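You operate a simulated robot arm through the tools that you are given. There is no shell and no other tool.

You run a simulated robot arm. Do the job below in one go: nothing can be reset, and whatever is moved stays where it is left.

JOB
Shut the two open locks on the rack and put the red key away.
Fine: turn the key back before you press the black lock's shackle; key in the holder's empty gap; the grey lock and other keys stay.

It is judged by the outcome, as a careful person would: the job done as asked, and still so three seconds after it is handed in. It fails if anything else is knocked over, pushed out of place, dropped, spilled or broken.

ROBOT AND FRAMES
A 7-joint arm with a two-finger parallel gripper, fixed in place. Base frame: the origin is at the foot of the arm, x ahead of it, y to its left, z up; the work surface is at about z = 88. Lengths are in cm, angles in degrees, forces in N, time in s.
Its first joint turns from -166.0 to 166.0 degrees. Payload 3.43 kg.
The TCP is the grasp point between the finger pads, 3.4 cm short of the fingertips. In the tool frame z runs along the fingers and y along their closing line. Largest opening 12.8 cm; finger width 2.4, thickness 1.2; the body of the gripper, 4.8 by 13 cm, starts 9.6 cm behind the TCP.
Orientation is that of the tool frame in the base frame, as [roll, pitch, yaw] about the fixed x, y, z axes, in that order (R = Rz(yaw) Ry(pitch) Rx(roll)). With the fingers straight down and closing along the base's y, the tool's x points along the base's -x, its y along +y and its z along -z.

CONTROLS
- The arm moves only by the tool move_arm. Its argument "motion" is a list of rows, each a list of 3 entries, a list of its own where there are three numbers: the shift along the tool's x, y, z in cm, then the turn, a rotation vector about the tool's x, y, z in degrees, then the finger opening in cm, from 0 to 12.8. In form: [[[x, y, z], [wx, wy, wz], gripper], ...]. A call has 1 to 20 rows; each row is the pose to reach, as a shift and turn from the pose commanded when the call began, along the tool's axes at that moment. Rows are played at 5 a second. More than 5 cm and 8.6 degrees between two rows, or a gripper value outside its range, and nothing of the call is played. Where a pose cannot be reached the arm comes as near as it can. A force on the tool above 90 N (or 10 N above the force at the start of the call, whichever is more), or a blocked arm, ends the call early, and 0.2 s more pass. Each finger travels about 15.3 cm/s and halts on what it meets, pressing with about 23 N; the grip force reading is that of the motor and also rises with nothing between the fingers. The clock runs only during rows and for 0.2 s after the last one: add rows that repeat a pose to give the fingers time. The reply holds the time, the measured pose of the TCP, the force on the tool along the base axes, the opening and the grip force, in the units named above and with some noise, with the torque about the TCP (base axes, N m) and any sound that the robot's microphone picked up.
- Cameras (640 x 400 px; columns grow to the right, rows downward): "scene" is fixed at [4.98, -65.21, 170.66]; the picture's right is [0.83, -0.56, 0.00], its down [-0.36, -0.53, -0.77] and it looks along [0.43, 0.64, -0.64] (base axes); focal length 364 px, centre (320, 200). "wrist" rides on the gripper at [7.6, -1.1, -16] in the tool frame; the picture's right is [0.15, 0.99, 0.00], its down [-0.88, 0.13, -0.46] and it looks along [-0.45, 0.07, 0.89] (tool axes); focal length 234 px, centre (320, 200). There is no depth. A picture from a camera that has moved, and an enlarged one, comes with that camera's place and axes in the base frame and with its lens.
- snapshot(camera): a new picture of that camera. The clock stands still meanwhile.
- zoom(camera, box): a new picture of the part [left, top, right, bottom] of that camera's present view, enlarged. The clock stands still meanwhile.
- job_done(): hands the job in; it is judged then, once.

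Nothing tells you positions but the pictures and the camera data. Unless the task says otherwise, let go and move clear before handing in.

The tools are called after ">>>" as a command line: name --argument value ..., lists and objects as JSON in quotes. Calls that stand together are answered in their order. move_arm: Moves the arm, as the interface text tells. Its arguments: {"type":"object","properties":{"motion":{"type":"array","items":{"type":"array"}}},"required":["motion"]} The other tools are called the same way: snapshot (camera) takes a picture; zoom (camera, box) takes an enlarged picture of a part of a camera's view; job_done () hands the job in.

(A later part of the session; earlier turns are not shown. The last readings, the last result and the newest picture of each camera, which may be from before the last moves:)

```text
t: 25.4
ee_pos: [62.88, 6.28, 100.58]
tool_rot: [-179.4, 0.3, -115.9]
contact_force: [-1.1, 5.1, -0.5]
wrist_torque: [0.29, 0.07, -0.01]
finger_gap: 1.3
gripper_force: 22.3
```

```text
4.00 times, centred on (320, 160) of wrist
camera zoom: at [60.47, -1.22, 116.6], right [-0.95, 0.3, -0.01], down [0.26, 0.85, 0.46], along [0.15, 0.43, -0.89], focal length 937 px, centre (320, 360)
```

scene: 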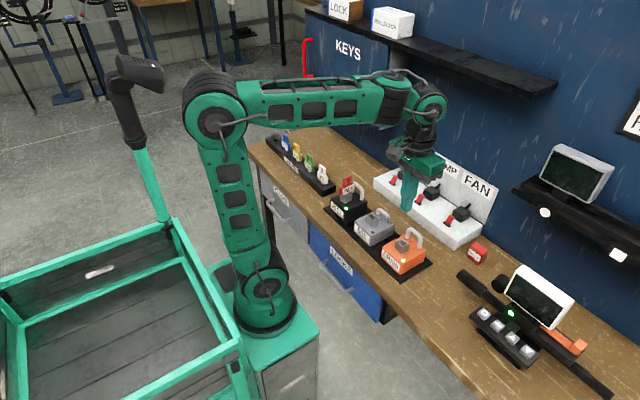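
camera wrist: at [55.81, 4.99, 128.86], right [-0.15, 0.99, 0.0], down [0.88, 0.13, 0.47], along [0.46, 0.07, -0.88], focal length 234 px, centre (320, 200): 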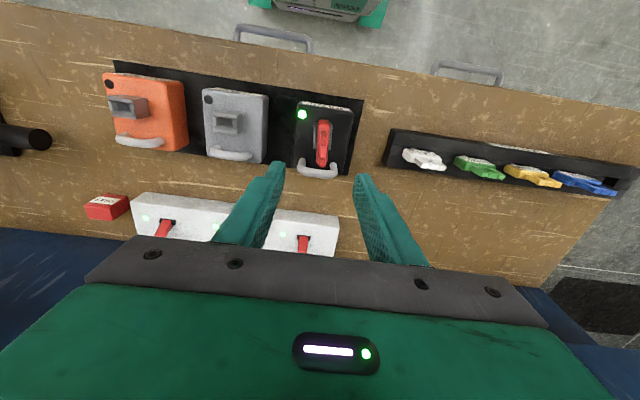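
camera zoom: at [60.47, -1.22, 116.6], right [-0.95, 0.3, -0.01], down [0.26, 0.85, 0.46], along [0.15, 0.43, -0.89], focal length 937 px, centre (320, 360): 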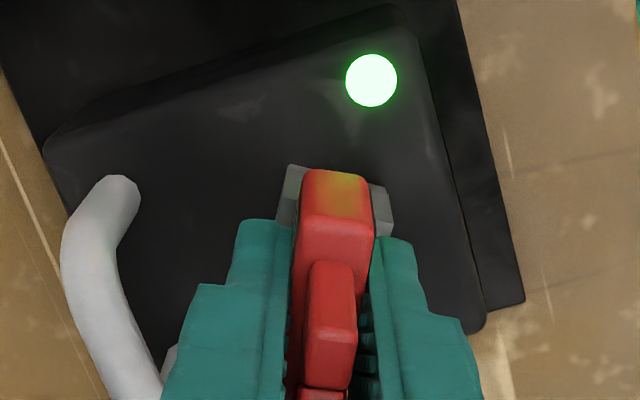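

The key is at about 64° of turn with no resistance. I'll ease the side load and turn the last 26° to home.

>>> move_arm --motion '[[[-0.1, 0, 0], [0, 0, -5], 0], [[-0.11, 0, 0], [0, 0, -10], 0], [[-0.11, 0, 0], [0, 0, -15], 0], [[-0.11, 0, 0], [0, 0, -20], 0], [[-0.11, 0, 0], [0, 0, -26], 0], [[-0.11, 0, 0], [0, 0, -26], 0]]'

>>> zoom --camera "scene" --box '[338, 185, 364, 206]'

>>> zoom --camera "wrist" --box '[240, 110, 400, 210]'

```text
t: 26.8
ee_pos: [62.77, 6.33, 100.67]
tool_rot: [-179.3, 0.0, -90.0]
contact_force: [-2.4, 1.2, 0.3]
wrist_torque: [0.09, 0.14, 0.02]
finger_gap: 1.31
gripper_force: 22.5
```

```text
16.00 times, centred on (351, 196) of scene
camera zoom: at [4.98, -65.21, 170.66], right [0.83, -0.56, 0.0], down [-0.36, -0.53, -0.77], along [0.43, 0.64, -0.64], focal length 5824 px, centre (-176, 272)
```

zoom: 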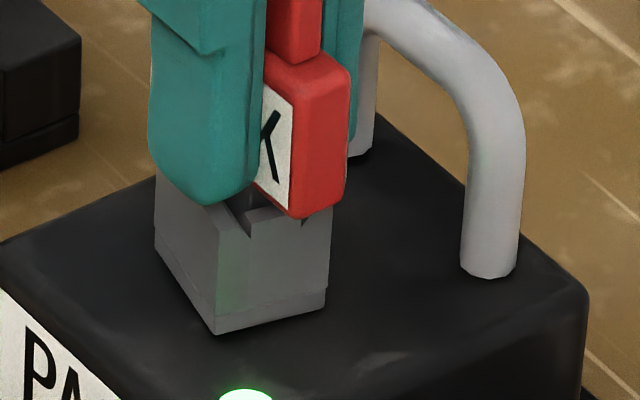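

```text
4.00 times, centred on (320, 160) of wrist
camera zoom: at [63.94, -1.39, 116.67], right [-0.99, -0.15, -0.01], down [-0.14, 0.88, 0.45], along [-0.06, 0.45, -0.89], focal length 937 px, centre (320, 360)
```

zoom: 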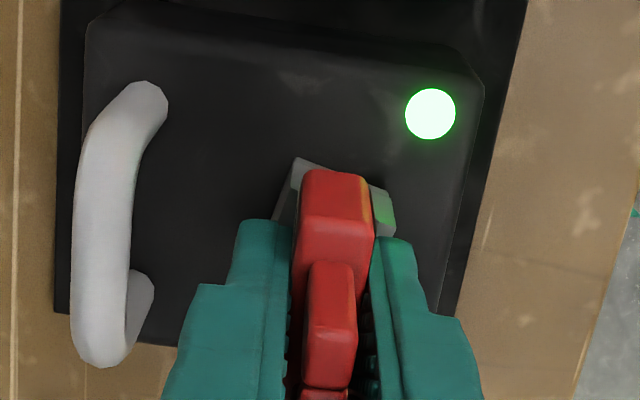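

The key is square now, but the block lags by about 12°. I'll turn slightly past until the block itself is square.

>>> move_arm --motion '[[[0, 0, 0], [0, 0, -4], 0], [[0, 0, 0], [0, 0, -8], 0], [[0, 0, 0], [0, 0, -12], 0], [[0, 0, 0], [0, 0, -12], 0]]'

>>> zoom --camera "scene" --box '[338, 185, 364, 206]'

>>> zoom --camera "wrist" --box '[240, 110, 400, 210]'

```text
t: 27.8
ee_pos: [63.03, 6.35, 100.44]
tool_rot: [-179.4, -0.1, -77.9]
contact_force: [-4.3, 0.2, 0.3]
wrist_torque: [0.03, 0.26, -0.01]
finger_gap: 1.32
gripper_force: 22.9
```

```text
16.00 times, centred on (351, 196) of scene
camera zoom: at [4.98, -65.21, 170.66], right [0.83, -0.56, 0.0], down [-0.36, -0.53, -0.77], along [0.43, 0.64, -0.64], focal length 5824 px, centre (-176, 272)
```

zoom: 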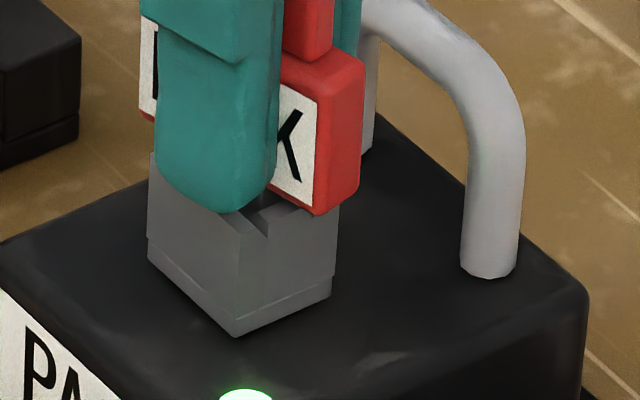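

```text
4.00 times, centred on (320, 160) of wrist
camera zoom: at [65.54, -1.02, 116.62], right [-0.94, -0.35, -0.01], down [-0.32, 0.83, 0.45], along [-0.15, 0.43, -0.89], focal length 937 px, centre (320, 360)
```

zoom: 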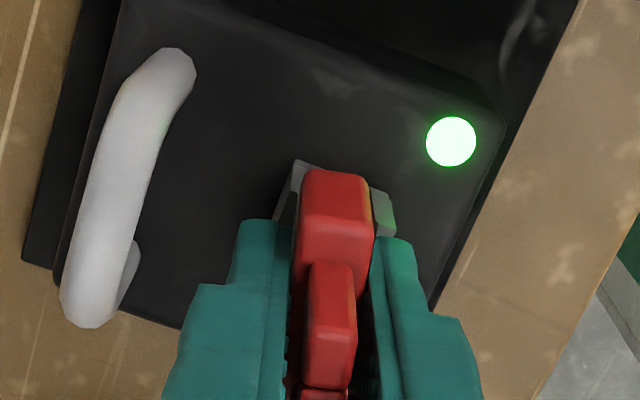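

The block looks square now, with no resistance yet. I'll compare with the grey and orange locks' blocks to see exactly where home is.

>>> zoom --camera "scene" --box '[360, 202, 390, 226]'

>>> zoom --camera "scene" --box '[390, 224, 430, 256]'

```text
16.00 times, centred on (375, 214) of scene
camera zoom: at [4.98, -65.21, 170.66], right [0.83, -0.56, 0.0], down [-0.36, -0.53, -0.77], along [0.43, 0.64, -0.64], focal length 5824 px, centre (-560, -24)
```

zoom: 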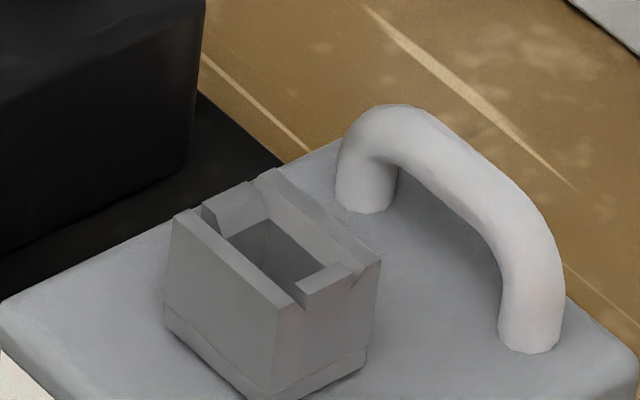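

```text
12.50 times, centred on (410, 240) of scene
camera zoom: at [4.98, -65.21, 170.66], right [0.83, -0.56, 0.0], down [-0.36, -0.53, -0.77], along [0.43, 0.64, -0.64], focal length 4550 px, centre (-805, -300)
```

zoom: 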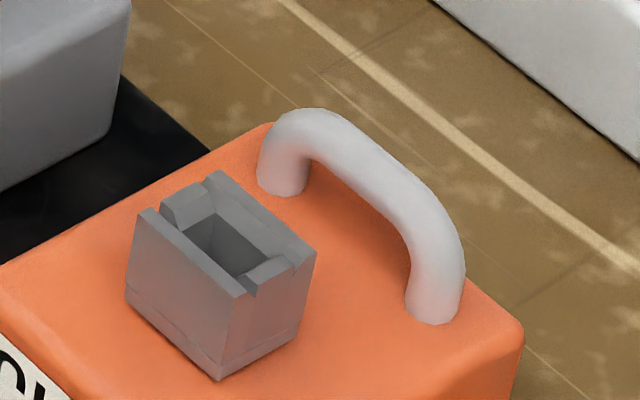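

The other locks' blocks are square to the rack, and the black one now matches within 2 or 3 degrees. I'll turn 3° more to feel whether it's at its stop.

>>> move_arm --motion '[[[0, 0, 0], [0, 0, -1.5], 0], [[0, 0, 0], [0, 0, -3], 0], [[0, 0, 0], [0, 0, -3], 0]]'

>>> zoom --camera "scene" --box '[338, 185, 364, 206]'

```text
t: 28.6
ee_pos: [63.04, 6.32, 100.35]
tool_rot: [-179.4, -0.2, -74.9]
contact_force: [0.1, -1.0, -5.5]
wrist_torque: [-0.11, 0.09, -0.16]
finger_gap: 1.31
gripper_force: 23.1
```

```text
16.00 times, centred on (351, 196) of scene
camera zoom: at [4.98, -65.21, 170.66], right [0.83, -0.56, 0.0], down [-0.36, -0.53, -0.77], along [0.43, 0.64, -0.64], focal length 5824 px, centre (-176, 272)
```

zoom: 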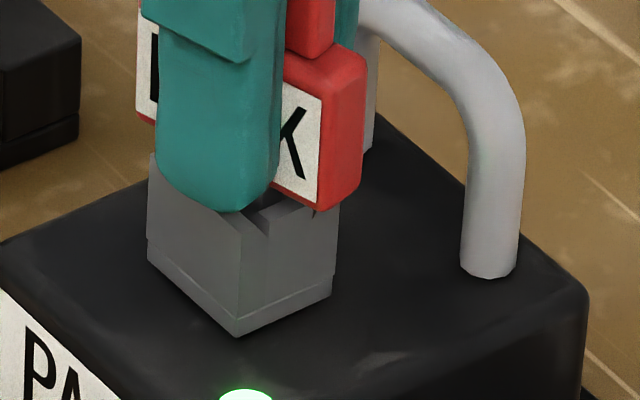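

The block has reached its stop at home. I'll bring the key back to the middle of its play, square with the block, and check that the block stays put.

>>> move_arm --motion '[[[0, 0, 0], [0, 0, 5], 0], [[0, 0, 0], [0, 0, 10], 0], [[0, 0, 0], [0, 0, 15], 0], [[0, 0, 0], [0, 0, 15], 0]]'

>>> zoom --camera "scene" --box '[338, 185, 364, 206]'

>>> zoom --camera "wrist" --box '[240, 110, 400, 210]'

```text
t: 29.6
ee_pos: [62.88, 6.41, 100.63]
tool_rot: [-179.3, 0.0, -90.0]
contact_force: [-0.2, 0.3, 0.2]
wrist_torque: [-0.04, 0.03, -0.02]
finger_gap: 1.31
gripper_force: 23.2
```

```text
16.00 times, centred on (351, 196) of scene
camera zoom: at [4.98, -65.21, 170.66], right [0.83, -0.56, 0.0], down [-0.36, -0.53, -0.77], along [0.43, 0.64, -0.64], focal length 5824 px, centre (-176, 272)
```

zoom: 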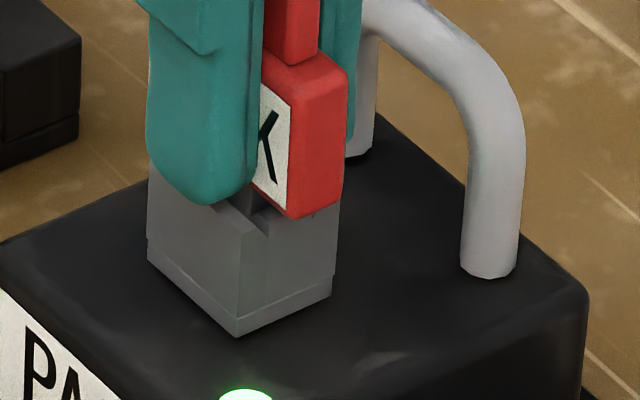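

```text
4.00 times, centred on (320, 160) of wrist
camera zoom: at [63.89, -1.37, 116.66], right [-0.99, -0.15, -0.01], down [-0.14, 0.88, 0.45], along [-0.06, 0.45, -0.89], focal length 937 px, centre (320, 360)
```

zoom: 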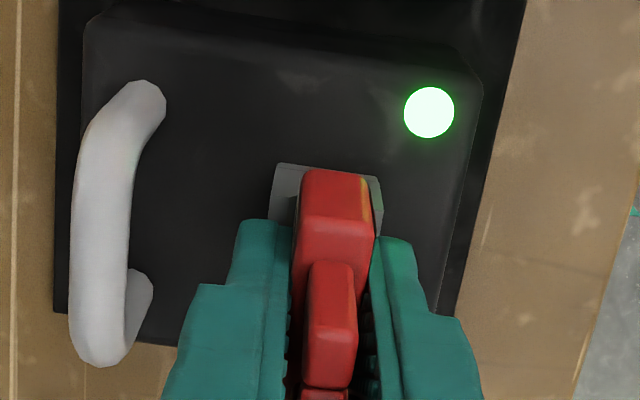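

The block stays home, the key is square with it and there's no load. I'll let go and lift straight up.

>>> move_arm --motion '[[[0, 0, 0], [0, 0, 0], 1.6], [[0, 0, 0], [0, 0, 0], 2.4], [[0, 0, 0], [0, 0, 0], 3.2], [[0, 0, -1.5], [0, 0, 0], 3.2], [[0, 0, -4], [0, 0, 0], 3.2], [[0, 0, -8], [0, 0, 0], 3.2], [[0, 0, -12], [0, 0, 0], 3.2], [[0, 0, -12], [0, 0, 0], 0], [[0, 0, -12], [0, 0, 0], 0]]'

>>> zoom --camera "scene" --box '[320, 170, 390, 220]'

>>> zoom --camera "wrist" --box '[200, 80, 440, 230]'

```text
t: 31.6
ee_pos: [62.8, 6.38, 112.88]
tool_rot: [-179.2, 0.0, -90.0]
contact_force: [-0.4, 0.6, -0.4]
wrist_torque: [-0.03, -0.03, 0.01]
finger_gap: 0.0
gripper_force: 23.1
```

```text
8.00 times, centred on (355, 195) of scene
camera zoom: at [4.98, -65.21, 170.66], right [0.83, -0.56, 0.0], down [-0.36, -0.53, -0.77], along [0.43, 0.64, -0.64], focal length 2912 px, centre (40, 240)
```

zoom: 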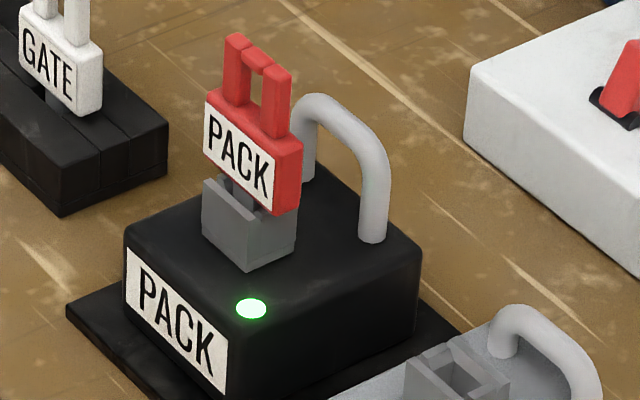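

```text
2.67 times, centred on (320, 155) of wrist
camera zoom: at [63.83, -1.32, 128.92], right [-0.99, -0.15, -0.01], down [-0.14, 0.88, 0.45], along [-0.06, 0.45, -0.89], focal length 624 px, centre (320, 320)
```

zoom: 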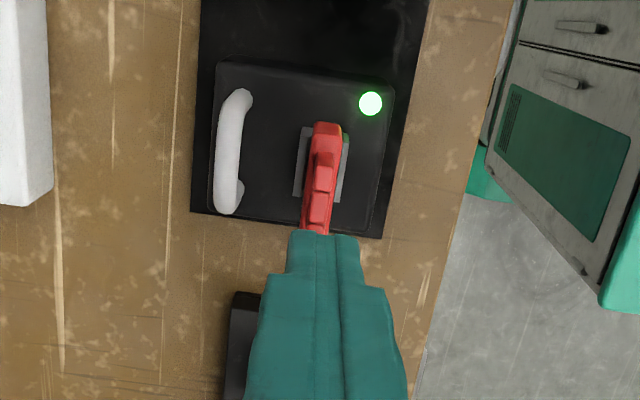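

The key stands square at home, so now the black shackle can be pressed. I'll move above it, at about (67.4, 6.55), with the fingers closed and look.

>>> move_arm --motion '[[[-0.1, -2.3, 0], [0, 0, 0], 0], [[-0.17, -4.6, 0], [0, 0, 0], 0], [[-0.17, -4.6, 3], [0, 0, 0], 0], [[-0.17, -4.6, 6], [0, 0, 0], 0], [[-0.17, -4.6, 8.5], [0, 0, 0], 0], [[-0.17, -4.6, 8.5], [0, 0, 0], 0]]'

>>> zoom --camera "scene" --box '[320, 170, 390, 220]'

>>> zoom --camera "wrist" --box '[240, 110, 400, 210]'

```text
t: 33.0
ee_pos: [67.55, 6.67, 104.03]
tool_rot: [-179.3, 0.0, -90.0]
contact_force: [-0.9, 0.1, 0.4]
wrist_torque: [-0.03, -0.01, -0.01]
finger_gap: 0.0
gripper_force: 22.8
```

```text
8.00 times, centred on (355, 195) of scene
camera zoom: at [4.98, -65.21, 170.66], right [0.83, -0.56, 0.0], down [-0.36, -0.53, -0.77], along [0.43, 0.64, -0.64], focal length 2912 px, centre (40, 240)
```

zoom: 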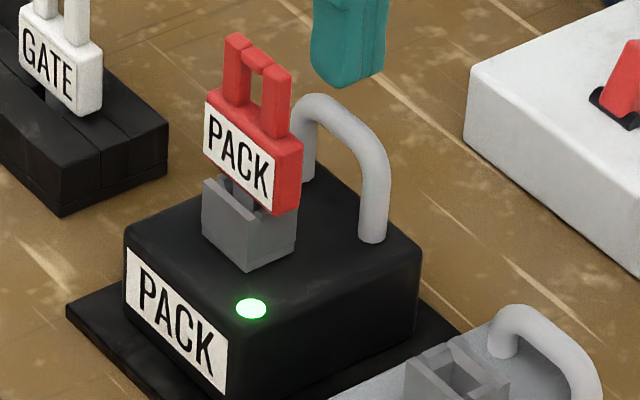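

```text
4.00 times, centred on (320, 160) of wrist
camera zoom: at [68.49, -1.24, 120.21], right [-0.99, -0.15, -0.01], down [-0.14, 0.88, 0.45], along [-0.06, 0.45, -0.89], focal length 937 px, centre (320, 360)
```

zoom: 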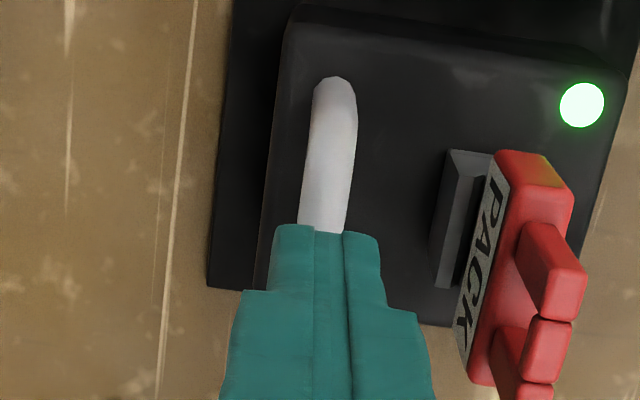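

The closed fingertips are centred over the black shackle and well clear of the key. I'll press down in small steps.

>>> move_arm --motion '[[[0, 0.1, 0.6], [0, 0, 0], 0], [[0, 0.1, 1.2], [0, 0, 0], 0], [[0, 0.1, 1.6], [0, 0, 0], 0], [[0, 0.1, 1.9], [0, 0, 0], 0], [[0, 0.1, 2.2], [0, 0, 0], 0], [[0, 0.1, 2.5], [0, 0, 0], 0], [[0, 0.1, 2.75], [0, 0, 0], 0], [[0, 0.1, 3.0], [0, 0, 0], 0]]'

>>> zoom --camera "scene" --box '[320, 170, 390, 220]'

```text
t: 34.8
ee_pos: [67.52, 6.48, 101.1]
tool_rot: [-179.4, 0.0, -90.1]
contact_force: [1.1, -0.7, 0.9]
wrist_torque: [-0.04, 0.0, -0.01]
finger_gap: 0.01
gripper_force: 23.4
```

```text
8.00 times, centred on (355, 195) of scene
camera zoom: at [4.98, -65.21, 170.66], right [0.83, -0.56, 0.0], down [-0.36, -0.53, -0.77], along [0.43, 0.64, -0.64], focal length 2912 px, centre (40, 240)
```

zoom: 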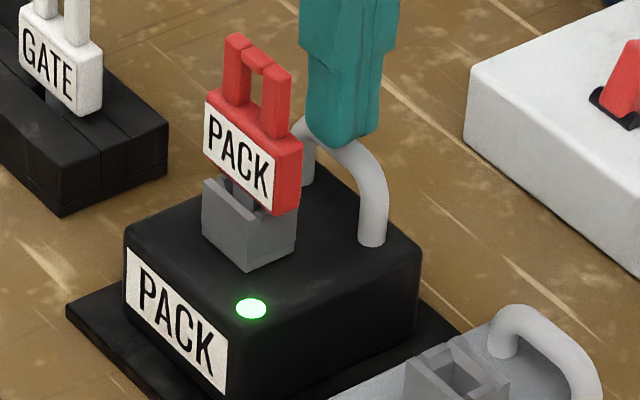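

The shackle is going down smoothly. I'll press the last centimetre and watch the lamp.

>>> move_arm --motion '[[[0, 0, 0.25], [0, 0, 0], 0], [[0, 0, 0.5], [0, 0, 0], 0], [[0, 0, 0.7], [0, 0, 0], 0], [[0, 0, 0.9], [0, 0, 0], 0], [[0, 0, 1.05], [0, 0, 0], 0]]'

>>> zoom --camera "scene" --box '[320, 170, 390, 220]'

```text
t: 36.0
ee_pos: [67.44, 6.49, 100.02]
tool_rot: [-179.3, 0.0, -90.0]
contact_force: [-0.4, -1.0, 0.9]
wrist_torque: [-0.01, 0.04, -0.05]
finger_gap: 0.01
gripper_force: 22.9
```

```text
8.00 times, centred on (355, 195) of scene
camera zoom: at [4.98, -65.21, 170.66], right [0.83, -0.56, 0.0], down [-0.36, -0.53, -0.77], along [0.43, 0.64, -0.64], focal length 2912 px, centre (40, 240)
```

zoom: 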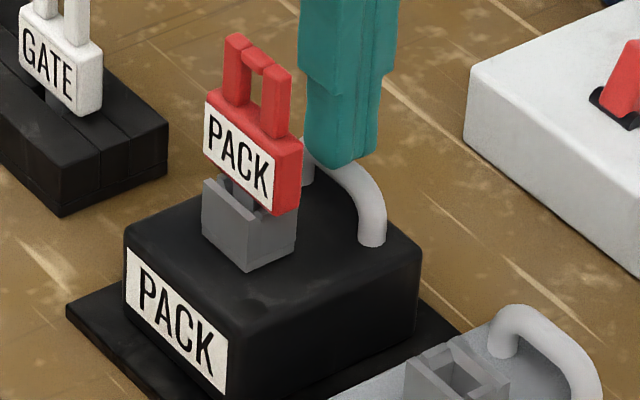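

The black lock's lamp is out and its shackle is down. I'll lift, go back over the key with the fingers open, and check.

>>> move_arm --motion '[[[0, 0, -2], [0, 0, 0], 0], [[0, 0, -6], [0, 0, 0], 0], [[0, 0, -10], [0, 0, 0], 0], [[0.1, 2.3, -11], [0, 0, 0], 1.8], [[0.17, 4.5, -11], [0, 0, 0], 3.6], [[0.17, 4.5, -11], [0, 0, 0], 3.6], [[0.17, 4.5, -11], [0, 0, 0], 3.6]]'

>>> zoom --camera "scene" --box '[320, 170, 390, 220]'

>>> zoom --camera "wrist" --box '[220, 90, 420, 215]'

```text
t: 37.6
ee_pos: [62.91, 6.34, 111.11]
tool_rot: [-179.4, 0.0, -90.0]
contact_force: [-0.4, -0.8, -0.8]
wrist_torque: [0.03, 0.04, 0.06]
finger_gap: 3.6
gripper_force: 0.1
```

```text
8.00 times, centred on (355, 195) of scene
camera zoom: at [4.98, -65.21, 170.66], right [0.83, -0.56, 0.0], down [-0.36, -0.53, -0.77], along [0.43, 0.64, -0.64], focal length 2912 px, centre (40, 240)
```

zoom: 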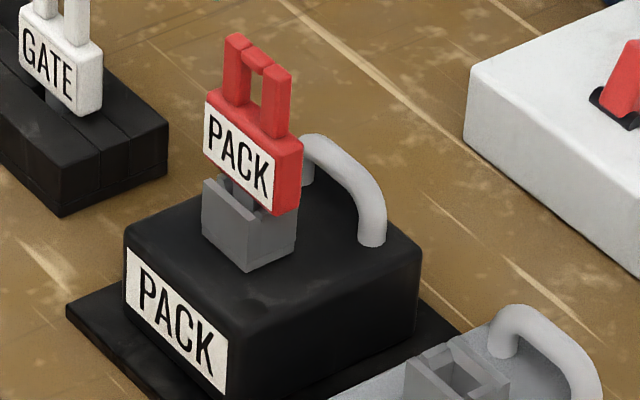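

```text
3.20 times, centred on (320, 152) of wrist
camera zoom: at [63.88, -1.41, 127.16], right [-0.99, -0.15, -0.01], down [-0.14, 0.88, 0.45], along [-0.06, 0.45, -0.89], focal length 749 px, centre (320, 352)
```

zoom: 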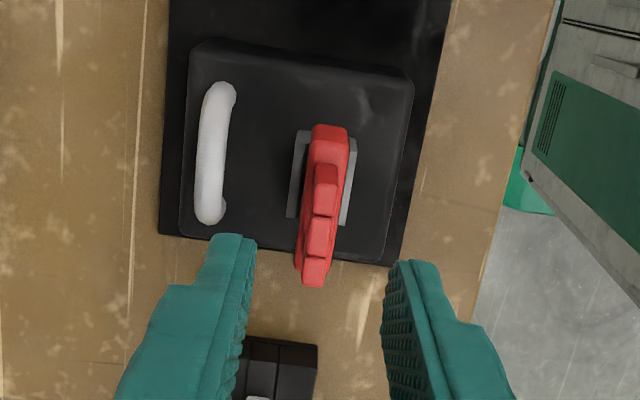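

The black lock is shut. I'll go down and grip the key slightly higher than before, with the tips level with the plate's bottom, so the fingertips won't touch the holder later.

>>> move_arm --motion '[[[0, 0, 3], [0, 0, 0], 3.6], [[0, 0, 6], [0, 0, 0], 3.6], [[0, 0, 8.5], [0, 0, 0], 3.6], [[0, 0, 9.7], [0, 0, 0], 3.6], [[0, 0, 9.7], [0, 0, 0], 2.6], [[0, 0, 9.7], [0, 0, 0], 1.9], [[0, 0, 9.7], [0, 0, 0], 1.4], [[0, 0, 9.7], [0, 0, 0], 0.9], [[0, 0, 9.7], [0, 0, 0], 0.4], [[0, 0, 9.7], [0, 0, 0], 0], [[0, 0, 9.7], [0, 0, 0], 0]]'

>>> zoom --camera "scene" --box '[320, 170, 390, 220]'

>>> zoom --camera "wrist" --box '[240, 110, 400, 210]'

```text
t: 40.0
ee_pos: [62.97, 6.28, 101.36]
tool_rot: [-179.3, 0.0, -89.9]
contact_force: [-0.2, -0.8, -0.3]
wrist_torque: [0.03, 0.04, 0.0]
finger_gap: 1.32
gripper_force: 23.0
```

```text
8.00 times, centred on (355, 195) of scene
camera zoom: at [4.98, -65.21, 170.66], right [0.83, -0.56, 0.0], down [-0.36, -0.53, -0.77], along [0.43, 0.64, -0.64], focal length 2912 px, centre (40, 240)
```

zoom: 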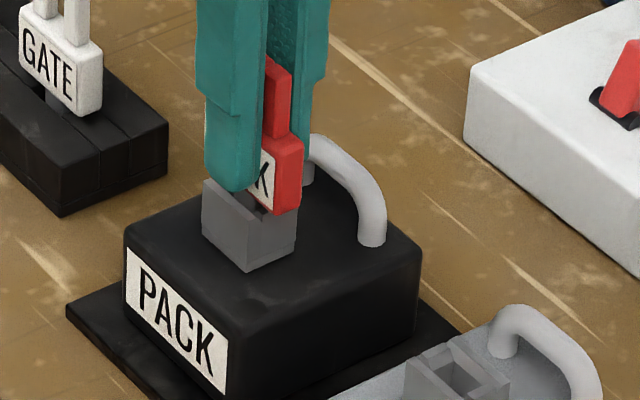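

```text
4.00 times, centred on (320, 160) of wrist
camera zoom: at [63.97, -1.46, 117.41], right [-0.99, -0.15, -0.01], down [-0.14, 0.88, 0.45], along [-0.06, 0.45, -0.89], focal length 937 px, centre (320, 360)
```

zoom: 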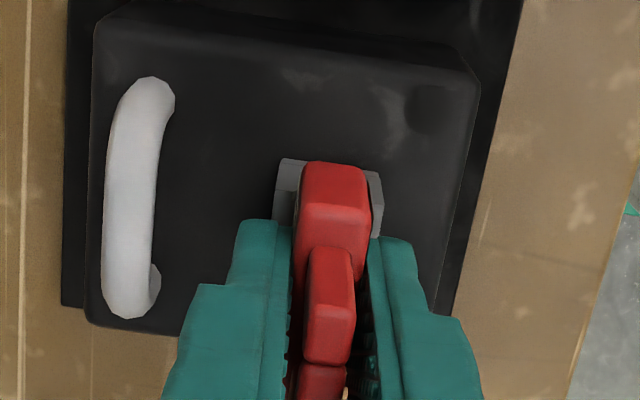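

I have the key. I'll pull it straight up slowly and watch for resistance.

>>> move_arm --motion '[[[0, 0, -0.3], [0, 0, 0], 0], [[0, 0, -0.6], [0, 0, 0], 0], [[0, 0, -1.0], [0, 0, 0], 0], [[0, 0, -1.5], [0, 0, 0], 0], [[0, 0, -1.5], [0, 0, 0], 0]]'

>>> zoom --camera "scene" --box '[320, 170, 390, 220]'

```text
t: 41.2
ee_pos: [62.94, 6.42, 102.79]
tool_rot: [-179.3, -0.1, -90.0]
contact_force: [0.2, -0.5, 0.6]
wrist_torque: [0.0, 0.01, 0.02]
finger_gap: 1.29
gripper_force: 23.0
```

```text
8.00 times, centred on (355, 195) of scene
camera zoom: at [4.98, -65.21, 170.66], right [0.83, -0.56, 0.0], down [-0.36, -0.53, -0.77], along [0.43, 0.64, -0.64], focal length 2912 px, centre (40, 240)
```

zoom: 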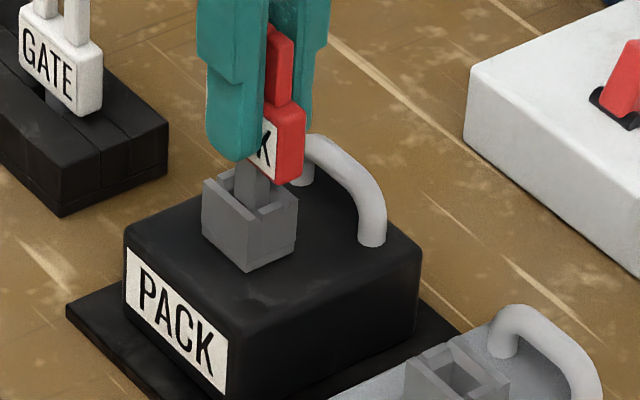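

The key is coming out freely, so I'll keep lifting until the blade is clear.

>>> move_arm --motion '[[[0, 0, -0.7], [0, 0, 0], 0], [[0, 0, -1.5], [0, 0, 0], 0], [[0, 0, -2.5], [0, 0, 0], 0], [[0, 0, -4], [0, 0, 0], 0], [[0, 0, -6], [0, 0, 0], 0], [[0, 0, -9], [0, 0, 0], 0], [[0, 0, -11], [0, 0, 0], 0], [[0, 0, -11], [0, 0, 0], 0]]'

>>> snapshot --camera "scene"

>>> zoom --camera "scene" --box '[310, 130, 400, 220]'

>>> snapshot --camera "wrist"

```text
t: 43.0
ee_pos: [62.87, 6.3, 113.71]
tool_rot: [-179.3, 0.0, -90.0]
contact_force: [-0.2, 0.1, -0.1]
wrist_torque: [-0.03, -0.01, 0.01]
finger_gap: 1.32
gripper_force: 22.9
```

```text
taken
```

scene: 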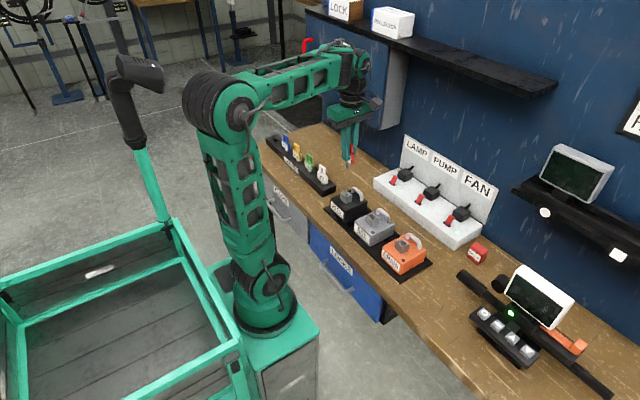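

```text
4.44 times, centred on (355, 175) of scene
camera zoom: at [4.98, -65.21, 170.66], right [0.83, -0.56, 0.0], down [-0.36, -0.53, -0.77], along [0.43, 0.64, -0.64], focal length 1618 px, centre (164, 311)
```

zoom: 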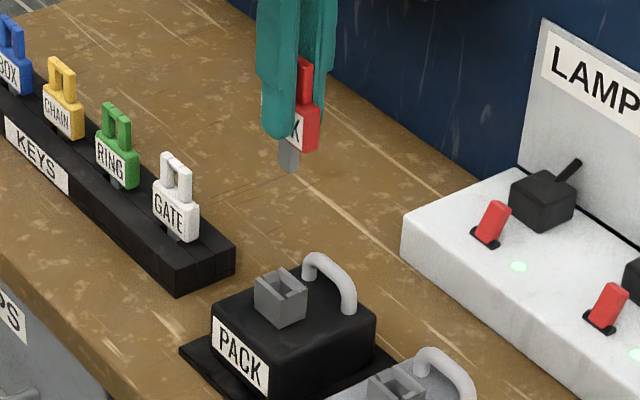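

```text
taken
camera wrist: at [63.81, -1.5, 129.89], right [-0.99, -0.15, -0.01], down [-0.14, 0.88, 0.45], along [-0.06, 0.45, -0.89], focal length 234 px, centre (320, 200)
```

wrist: 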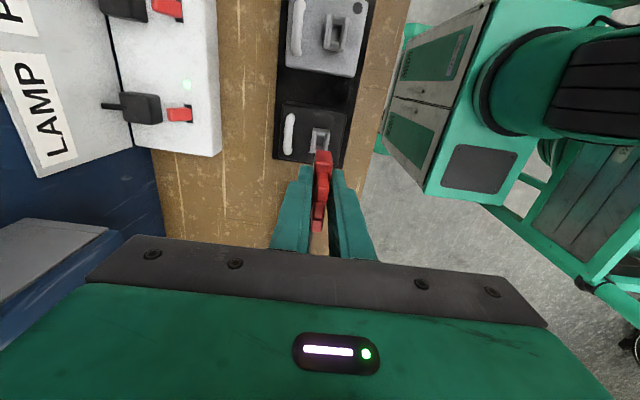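

The key is free and its blade sticks out about 3 cm below the fingertips. I'll carry it high toward the holder's far-left end and stop short of the gap to look.

>>> move_arm --motion '[[[-2, 0, 0], [0, 0, 0], 0], [[-5, 0, -0.3], [0, 0, 0], 0], [[-8.5, -0.2, -0.3], [0, 0, 0], 0], [[-12, -0.3, -0.3], [0, 0, 0], 0], [[-15.5, -0.4, -0.3], [0, 0, 0], 0], [[-19, -0.5, -0.3], [0, 0, 0], 0], [[-22.5, -0.6, -0.3], [0, 0, 0], 0], [[-26, -0.7, -0.3], [0, 0, 0], 0], [[-29.5, -0.8, -0.3], [0, 0, 0], 0], [[-33, -0.9, -0.3], [0, 0, 0], 0], [[-36.5, -1, -0.3], [0, 0, 0], 0], [[-40, -1.1, -0.3], [0, 0, 0], 0], [[-42, -1.1, -0.3], [0, 0, 0], 0], [[-42, -1.1, -0.3], [0, 0, 0], 0]]'

>>> snapshot --camera "wrist"

>>> snapshot --camera "scene"

>>> zoom --camera "scene" --box '[250, 120, 350, 200]'

```text
t: 46.0
ee_pos: [63.93, 48.42, 114.28]
tool_rot: [-179.4, -0.1, -90.0]
contact_force: [-0.2, 0.9, -0.1]
wrist_torque: [0.03, -0.02, 0.01]
finger_gap: 1.32
gripper_force: 22.6
```

```text
taken
camera wrist: at [64.95, 40.62, 130.36], right [-0.99, -0.15, -0.01], down [-0.14, 0.88, 0.45], along [-0.06, 0.45, -0.89], focal length 234 px, centre (320, 200)
```

wrist: 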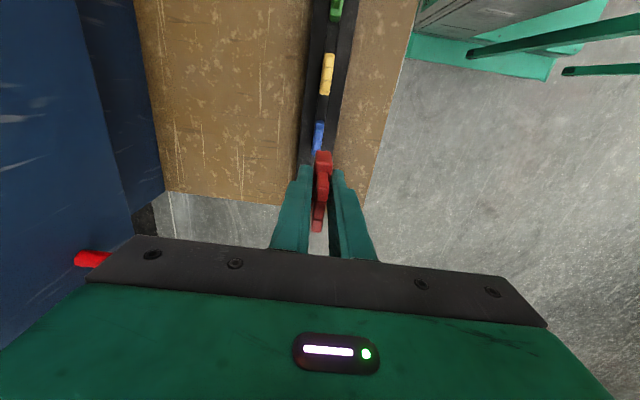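

```text
taken
```

scene: 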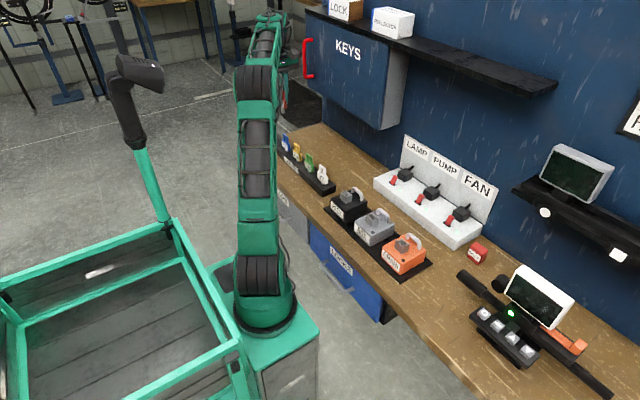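

```text
5.00 times, centred on (300, 160) of scene
camera zoom: at [4.98, -65.21, 170.66], right [0.83, -0.56, 0.0], down [-0.36, -0.53, -0.77], along [0.43, 0.64, -0.64], focal length 1820 px, centre (420, 400)
```

zoom: 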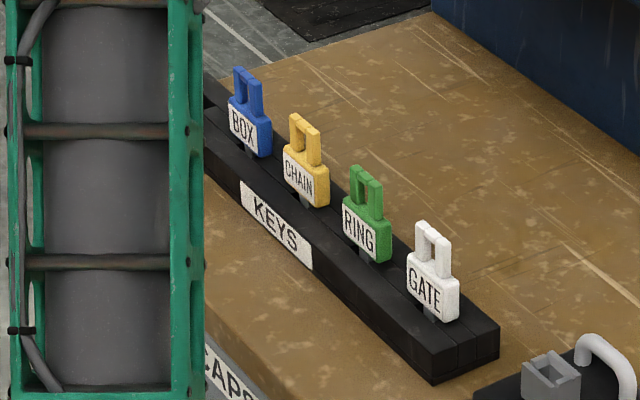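

The key and fingers hide the gap from this side. I'll pass over it at the same height so that it comes into view in front of the fingers.

>>> move_arm --motion '[[[-3, 0, 0], [0, 0, 0], 0], [[-6, 0, 0], [0, 0, 0], 0], [[-9, 0, 0], [0, 0, 0], 0], [[-12, 0, 0], [0, 0, 0], 0], [[-15, 0, 0], [0, 0, 0], 0], [[-16.5, 0, 0], [0, 0, 0], 0], [[-16.5, 0, 0], [0, 0, 0], 0]]'

>>> snapshot --camera "wrist"

>>> zoom --camera "wrist" --box '[270, 60, 370, 180]'

>>> snapshot --camera "scene"

```text
t: 47.6
ee_pos: [62.7, 60.3, 113.01]
tool_rot: [-179.5, 0.0, -90.0]
contact_force: [-0.2, 0.3, -1.6]
wrist_torque: [-0.03, -0.03, -0.02]
finger_gap: 1.33
gripper_force: 22.7
out of reach, approached as far as the arm can: row 4, 5, 6, 7
```

```text
taken
camera wrist: at [63.71, 52.63, 129.03], right [-0.99, -0.15, -0.01], down [-0.14, 0.88, 0.45], along [-0.06, 0.45, -0.89], focal length 234 px, centre (320, 200)
```

wrist: 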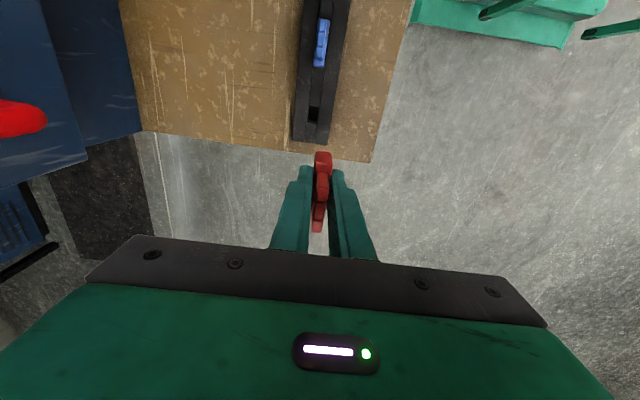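

```text
3.33 times, centred on (320, 120) of wrist
camera zoom: at [63.71, 52.63, 129.03], right [-0.99, -0.15, -0.01], down [-0.14, 0.88, 0.45], along [-0.06, 0.45, -0.89], focal length 781 px, centre (320, 467)
```

zoom: 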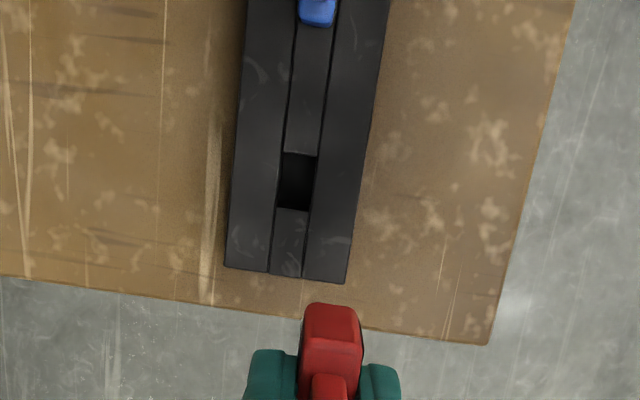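

```text
taken
```

scene: 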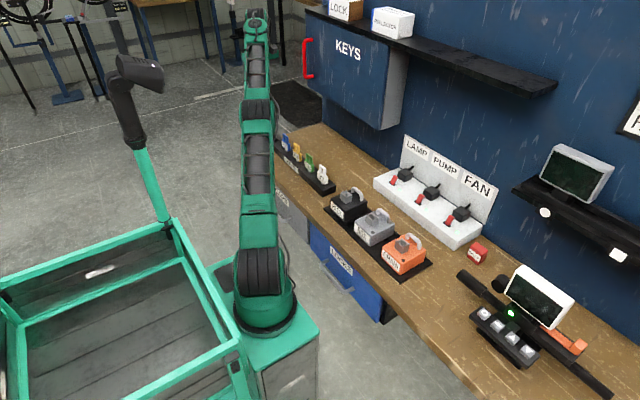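

The gap is in view at about (64.1, 57.25), and the arm is at its reach limit at this height. I'll back up a little at the same height first to see how the commanded pose was left.

>>> move_arm --motion '[[[1, 0, 0], [0, 0, 0], 0], [[2, 0, 0], [0, 0, 0], 0], [[2, 0, 0], [0, 0, 0], 0]]'

```text
t: 48.4
ee_pos: [62.63, 58.21, 112.87]
tool_rot: [-179.2, 0.0, -90.0]
contact_force: [0.1, -0.2, -0.1]
wrist_torque: [0.0, -0.01, -0.02]
finger_gap: 1.32
gripper_force: 23.1
```

The pose now follows commands again. I'll go down to just above the holder, a few centimetres beyond the gap, so I can see blade and slot together.

>>> move_arm --motion '[[[-0.7, -0.4, 2], [0, 0, 0], 0], [[-1.4, -0.8, 4], [0, 0, 0], 0], [[-2, -1.1, 6], [0, 0, 0], 0], [[-2.7, -1.47, 8.9], [0, 0, 0], 0], [[-2.7, -1.47, 8.9], [0, 0, 0], 0]]'

>>> snapshot --camera "wrist"

>>> zoom --camera "wrist" --box '[260, 70, 380, 190]'

>>> zoom --camera "scene" --box '[240, 110, 320, 170]'

```text
t: 49.6
ee_pos: [64.36, 61.14, 103.81]
tool_rot: [-179.3, 0.0, -90.0]
contact_force: [0.7, -0.7, -1.0]
wrist_torque: [-0.01, -0.02, -0.01]
finger_gap: 1.31
gripper_force: 22.4
```

```text
taken
camera wrist: at [65.39, 53.28, 119.91], right [-0.99, -0.15, -0.01], down [-0.14, 0.88, 0.45], along [-0.06, 0.45, -0.89], focal length 234 px, centre (320, 200)
```

wrist: 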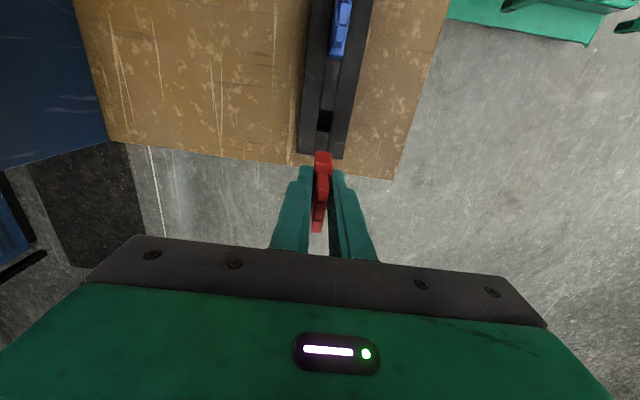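

```text
3.33 times, centred on (320, 130) of wrist
camera zoom: at [65.39, 53.28, 119.91], right [-0.99, -0.15, -0.01], down [-0.14, 0.88, 0.45], along [-0.06, 0.45, -0.89], focal length 781 px, centre (320, 433)
```

zoom: 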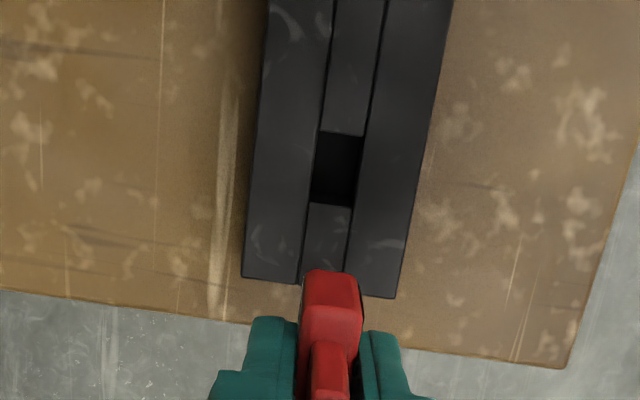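

```text
6.67 times, centred on (280, 140) of scene
camera zoom: at [4.98, -65.21, 170.66], right [0.83, -0.56, 0.0], down [-0.36, -0.53, -0.77], along [0.43, 0.64, -0.64], focal length 2427 px, centre (587, 600)
```

zoom: 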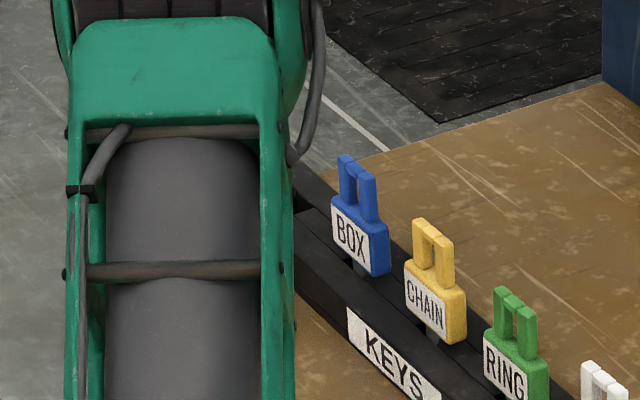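

Slot centre is about 3.5 cm back from the key (near (64.4, 57.7)) and well lined up in x. I'll move over it, lower the blade to just above the holder, and look again.

>>> move_arm --motion '[[[1.2, 0.02, 0], [0, 0, 0], 0], [[2.4, 0.02, 0], [0, 0, 0], 0], [[3.5, 0.02, 0], [0, 0, 0], 0], [[3.5, 0.02, 1.5], [0, 0, 0], 0], [[3.5, 0.02, 3], [0, 0, 0], 0], [[3.5, 0.02, 4.5], [0, 0, 0], 0], [[3.5, 0.02, 4.5], [0, 0, 0], 0]]'

>>> zoom --camera "wrist" --box '[260, 70, 380, 190]'

>>> zoom --camera "scene" --box '[240, 110, 320, 170]'

```text
t: 51.2
ee_pos: [64.32, 57.52, 99.33]
tool_rot: [-179.4, 0.0, -90.0]
contact_force: [0.8, 0.1, -0.6]
wrist_torque: [-0.01, -0.02, -0.02]
finger_gap: 1.33
gripper_force: 23.0
```

```text
3.33 times, centred on (320, 130) of wrist
camera zoom: at [65.2, 49.66, 115.43], right [-0.99, -0.15, -0.01], down [-0.14, 0.88, 0.45], along [-0.06, 0.45, -0.89], focal length 781 px, centre (320, 433)
```

zoom: 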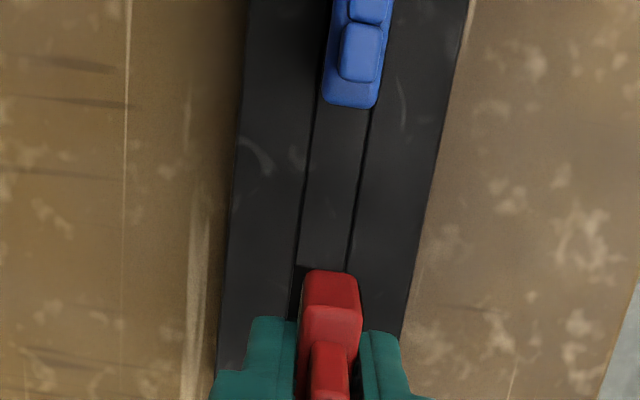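

```text
6.67 times, centred on (280, 140) of scene
camera zoom: at [4.98, -65.21, 170.66], right [0.83, -0.56, 0.0], down [-0.36, -0.53, -0.77], along [0.43, 0.64, -0.64], focal length 2427 px, centre (587, 600)
```

zoom: 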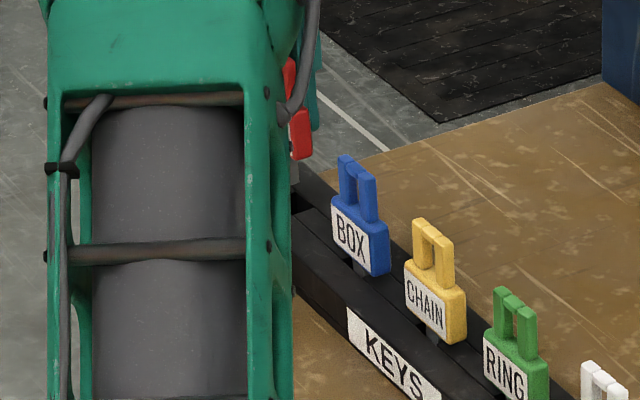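

The blade is over the slot within about 1 mm, and the blue key is well clear. I'll start lowering it into the slot gently.

>>> move_arm --motion '[[[0, -0.08, 0.3], [0, 0, 0], 0], [[0, -0.08, 0.6], [0, 0, 0], 0], [[0, -0.08, 0.9], [0, 0, 0], 0], [[0, -0.08, 1.2], [0, 0, 0], 0], [[0, -0.08, 1.5], [0, 0, 0], 0]]'

>>> zoom --camera "scene" --box '[260, 110, 310, 150]'

>>> zoom --camera "wrist" --box '[280, 110, 360, 180]'

```text
t: 52.4
ee_pos: [64.38, 57.27, 97.84]
tool_rot: [-179.4, 0.1, -90.0]
contact_force: [-0.3, -0.2, -1.0]
wrist_torque: [-0.02, -0.02, -0.04]
finger_gap: 1.32
gripper_force: 23.3
```

```text
10.00 times, centred on (285, 130) of scene
camera zoom: at [4.98, -65.21, 170.66], right [0.83, -0.56, 0.0], down [-0.36, -0.53, -0.77], along [0.43, 0.64, -0.64], focal length 3640 px, centre (670, 900)
```

zoom: 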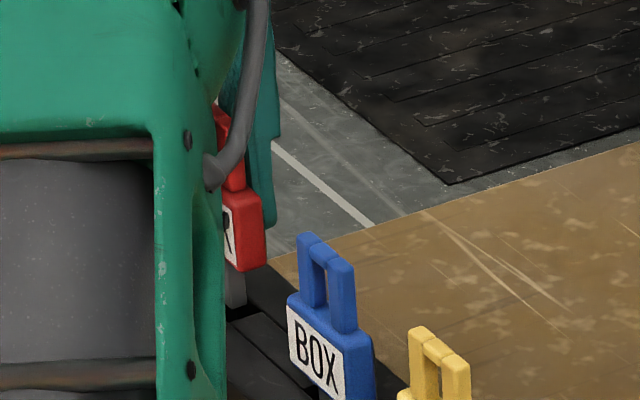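

```text
5.71 times, centred on (320, 145) of wrist
camera zoom: at [65.37, 49.53, 113.95], right [-0.99, -0.15, -0.01], down [-0.14, 0.88, 0.45], along [-0.06, 0.45, -0.89], focal length 1338 px, centre (320, 514)
```

zoom: 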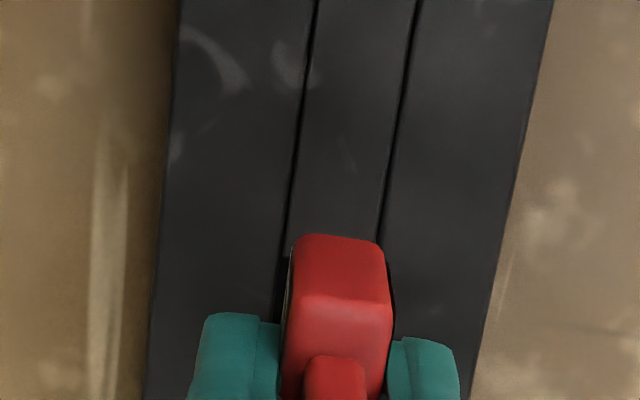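

No contact force so far and the blade is entering the slot. I'll continue lowering slowly.

>>> move_arm --motion '[[[0, 0, 0.25], [0, 0, 0], 0], [[0, 0, 0.5], [0, 0, 0], 0], [[0, 0, 0.75], [0, 0, 0], 0], [[0, 0, 1.0], [0, 0, 0], 0]]'

>>> zoom --camera "scene" --box '[260, 120, 310, 160]'

```text
t: 53.4
ee_pos: [64.38, 57.29, 96.87]
tool_rot: [-179.3, 0.1, -90.1]
contact_force: [0.0, -0.1, 0.0]
wrist_torque: [0.01, 0.01, 0.03]
finger_gap: 1.32
gripper_force: 23.1
```

```text
10.00 times, centred on (285, 140) of scene
camera zoom: at [4.98, -65.21, 170.66], right [0.83, -0.56, 0.0], down [-0.36, -0.53, -0.77], along [0.43, 0.64, -0.64], focal length 3640 px, centre (670, 800)
```

zoom: 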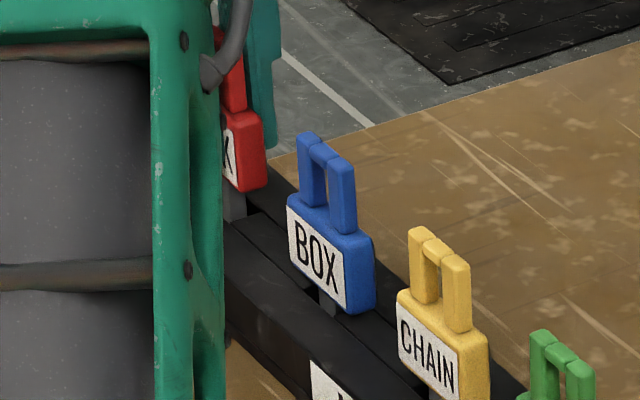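

The red tag's bottom is at about z = 93.4, while the blue one sits at about 92. It needs roughly 1.3 cm more, so I'll continue in small steps and watch for contact.

>>> move_arm --motion '[[[0, 0, 0.2], [0, 0, 0], 0], [[0, 0, 0.4], [0, 0, 0], 0], [[0, 0, 0.6], [0, 0, 0], 0], [[0, 0, 0.8], [0, 0, 0], 0]]'

```text
t: 54.4
ee_pos: [64.4, 57.31, 96.08]
tool_rot: [-179.3, 0.0, -90.0]
contact_force: [-0.5, 0.0, 0.3]
wrist_torque: [-0.01, 0.03, 0.02]
finger_gap: 1.32
gripper_force: 23.1
```

There's still no contact. I'll take two more small steps and then look.

>>> move_arm --motion '[[[0, 0, 0.15], [0, 0, 0], 0], [[0, 0, 0.3], [0, 0, 0], 0], [[0, 0, 0.3], [0, 0, 0], 0]]'

>>> zoom --camera "scene" --box '[260, 120, 310, 160]'

>>> zoom --camera "wrist" --box '[280, 110, 360, 180]'

```text
t: 55.2
ee_pos: [64.32, 57.31, 95.69]
tool_rot: [-179.4, 0.0, -89.9]
contact_force: [0.4, 0.7, -0.7]
wrist_torque: [0.0, 0.01, -0.02]
finger_gap: 1.31
gripper_force: 23.3
```

```text
10.00 times, centred on (285, 140) of scene
camera zoom: at [4.98, -65.21, 170.66], right [0.83, -0.56, 0.0], down [-0.36, -0.53, -0.77], along [0.43, 0.64, -0.64], focal length 3640 px, centre (670, 800)
```

zoom: 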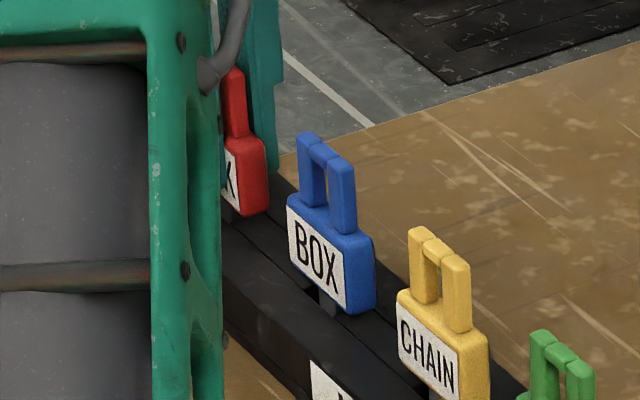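

```text
5.71 times, centred on (320, 145) of wrist
camera zoom: at [65.34, 49.55, 111.82], right [-0.99, -0.15, -0.01], down [-0.14, 0.88, 0.45], along [-0.06, 0.45, -0.89], focal length 1338 px, centre (320, 514)
```

zoom: 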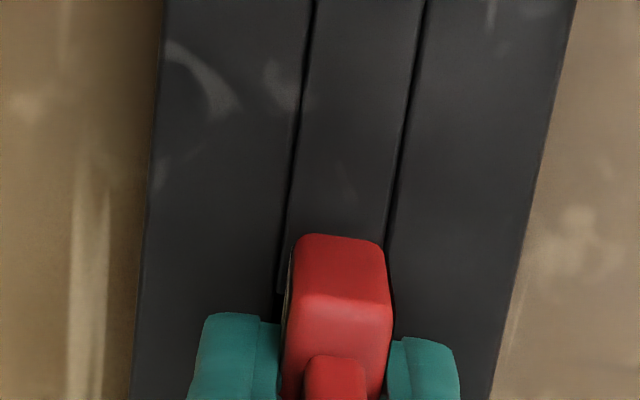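

It's nearly down, with about 0.3 cm left compared with the blue key. I'll take a few very small steps.

>>> move_arm --motion '[[[0, 0, 0.1], [0, 0, 0], 0], [[0, 0, 0.2], [0, 0, 0], 0], [[0, 0, 0.2], [0, 0, 0], 0]]'

>>> zoom --camera "scene" --box '[260, 120, 310, 160]'

```text
t: 56.0
ee_pos: [64.42, 57.34, 95.6]
tool_rot: [-179.4, 0.0, -90.0]
contact_force: [-0.5, 0.8, -0.5]
wrist_torque: [0.0, -0.05, -0.01]
finger_gap: 1.3
gripper_force: 22.8
```

```text
10.00 times, centred on (285, 140) of scene
camera zoom: at [4.98, -65.21, 170.66], right [0.83, -0.56, 0.0], down [-0.36, -0.53, -0.77], along [0.43, 0.64, -0.64], focal length 3640 px, centre (670, 800)
```

zoom: 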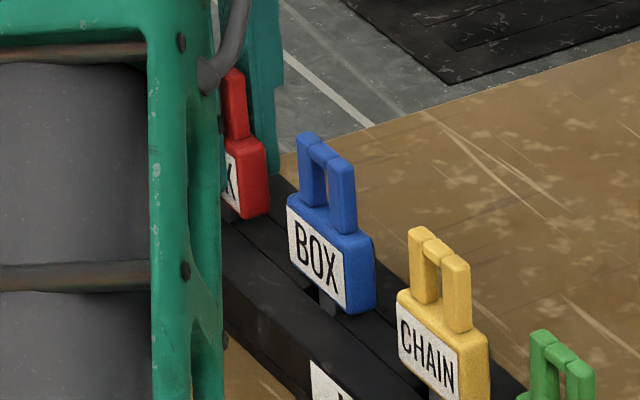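

>>> move_arm --motion '[[[0, 0, 0.1], [0, 0, 0], 0], [[0, 0, 0.2], [0, 0, 0], 0], [[0, 0, 0.2], [0, 0, 0], 0]]'

>>> zoom --camera "scene" --box '[260, 120, 310, 160]'

```text
t: 56.8
ee_pos: [64.35, 57.43, 95.44]
tool_rot: [-179.2, 0.2, -90.0]
contact_force: [0.8, -1.2, 6.7]
wrist_torque: [-0.1, -0.06, 0.03]
finger_gap: 1.34
gripper_force: 22.7
```

```text
10.00 times, centred on (285, 140) of scene
camera zoom: at [4.98, -65.21, 170.66], right [0.83, -0.56, 0.0], down [-0.36, -0.53, -0.77], along [0.43, 0.64, -0.64], focal length 3640 px, centre (670, 800)
```

zoom: 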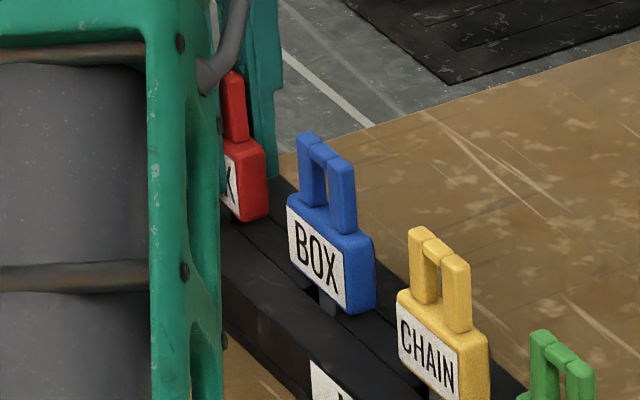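

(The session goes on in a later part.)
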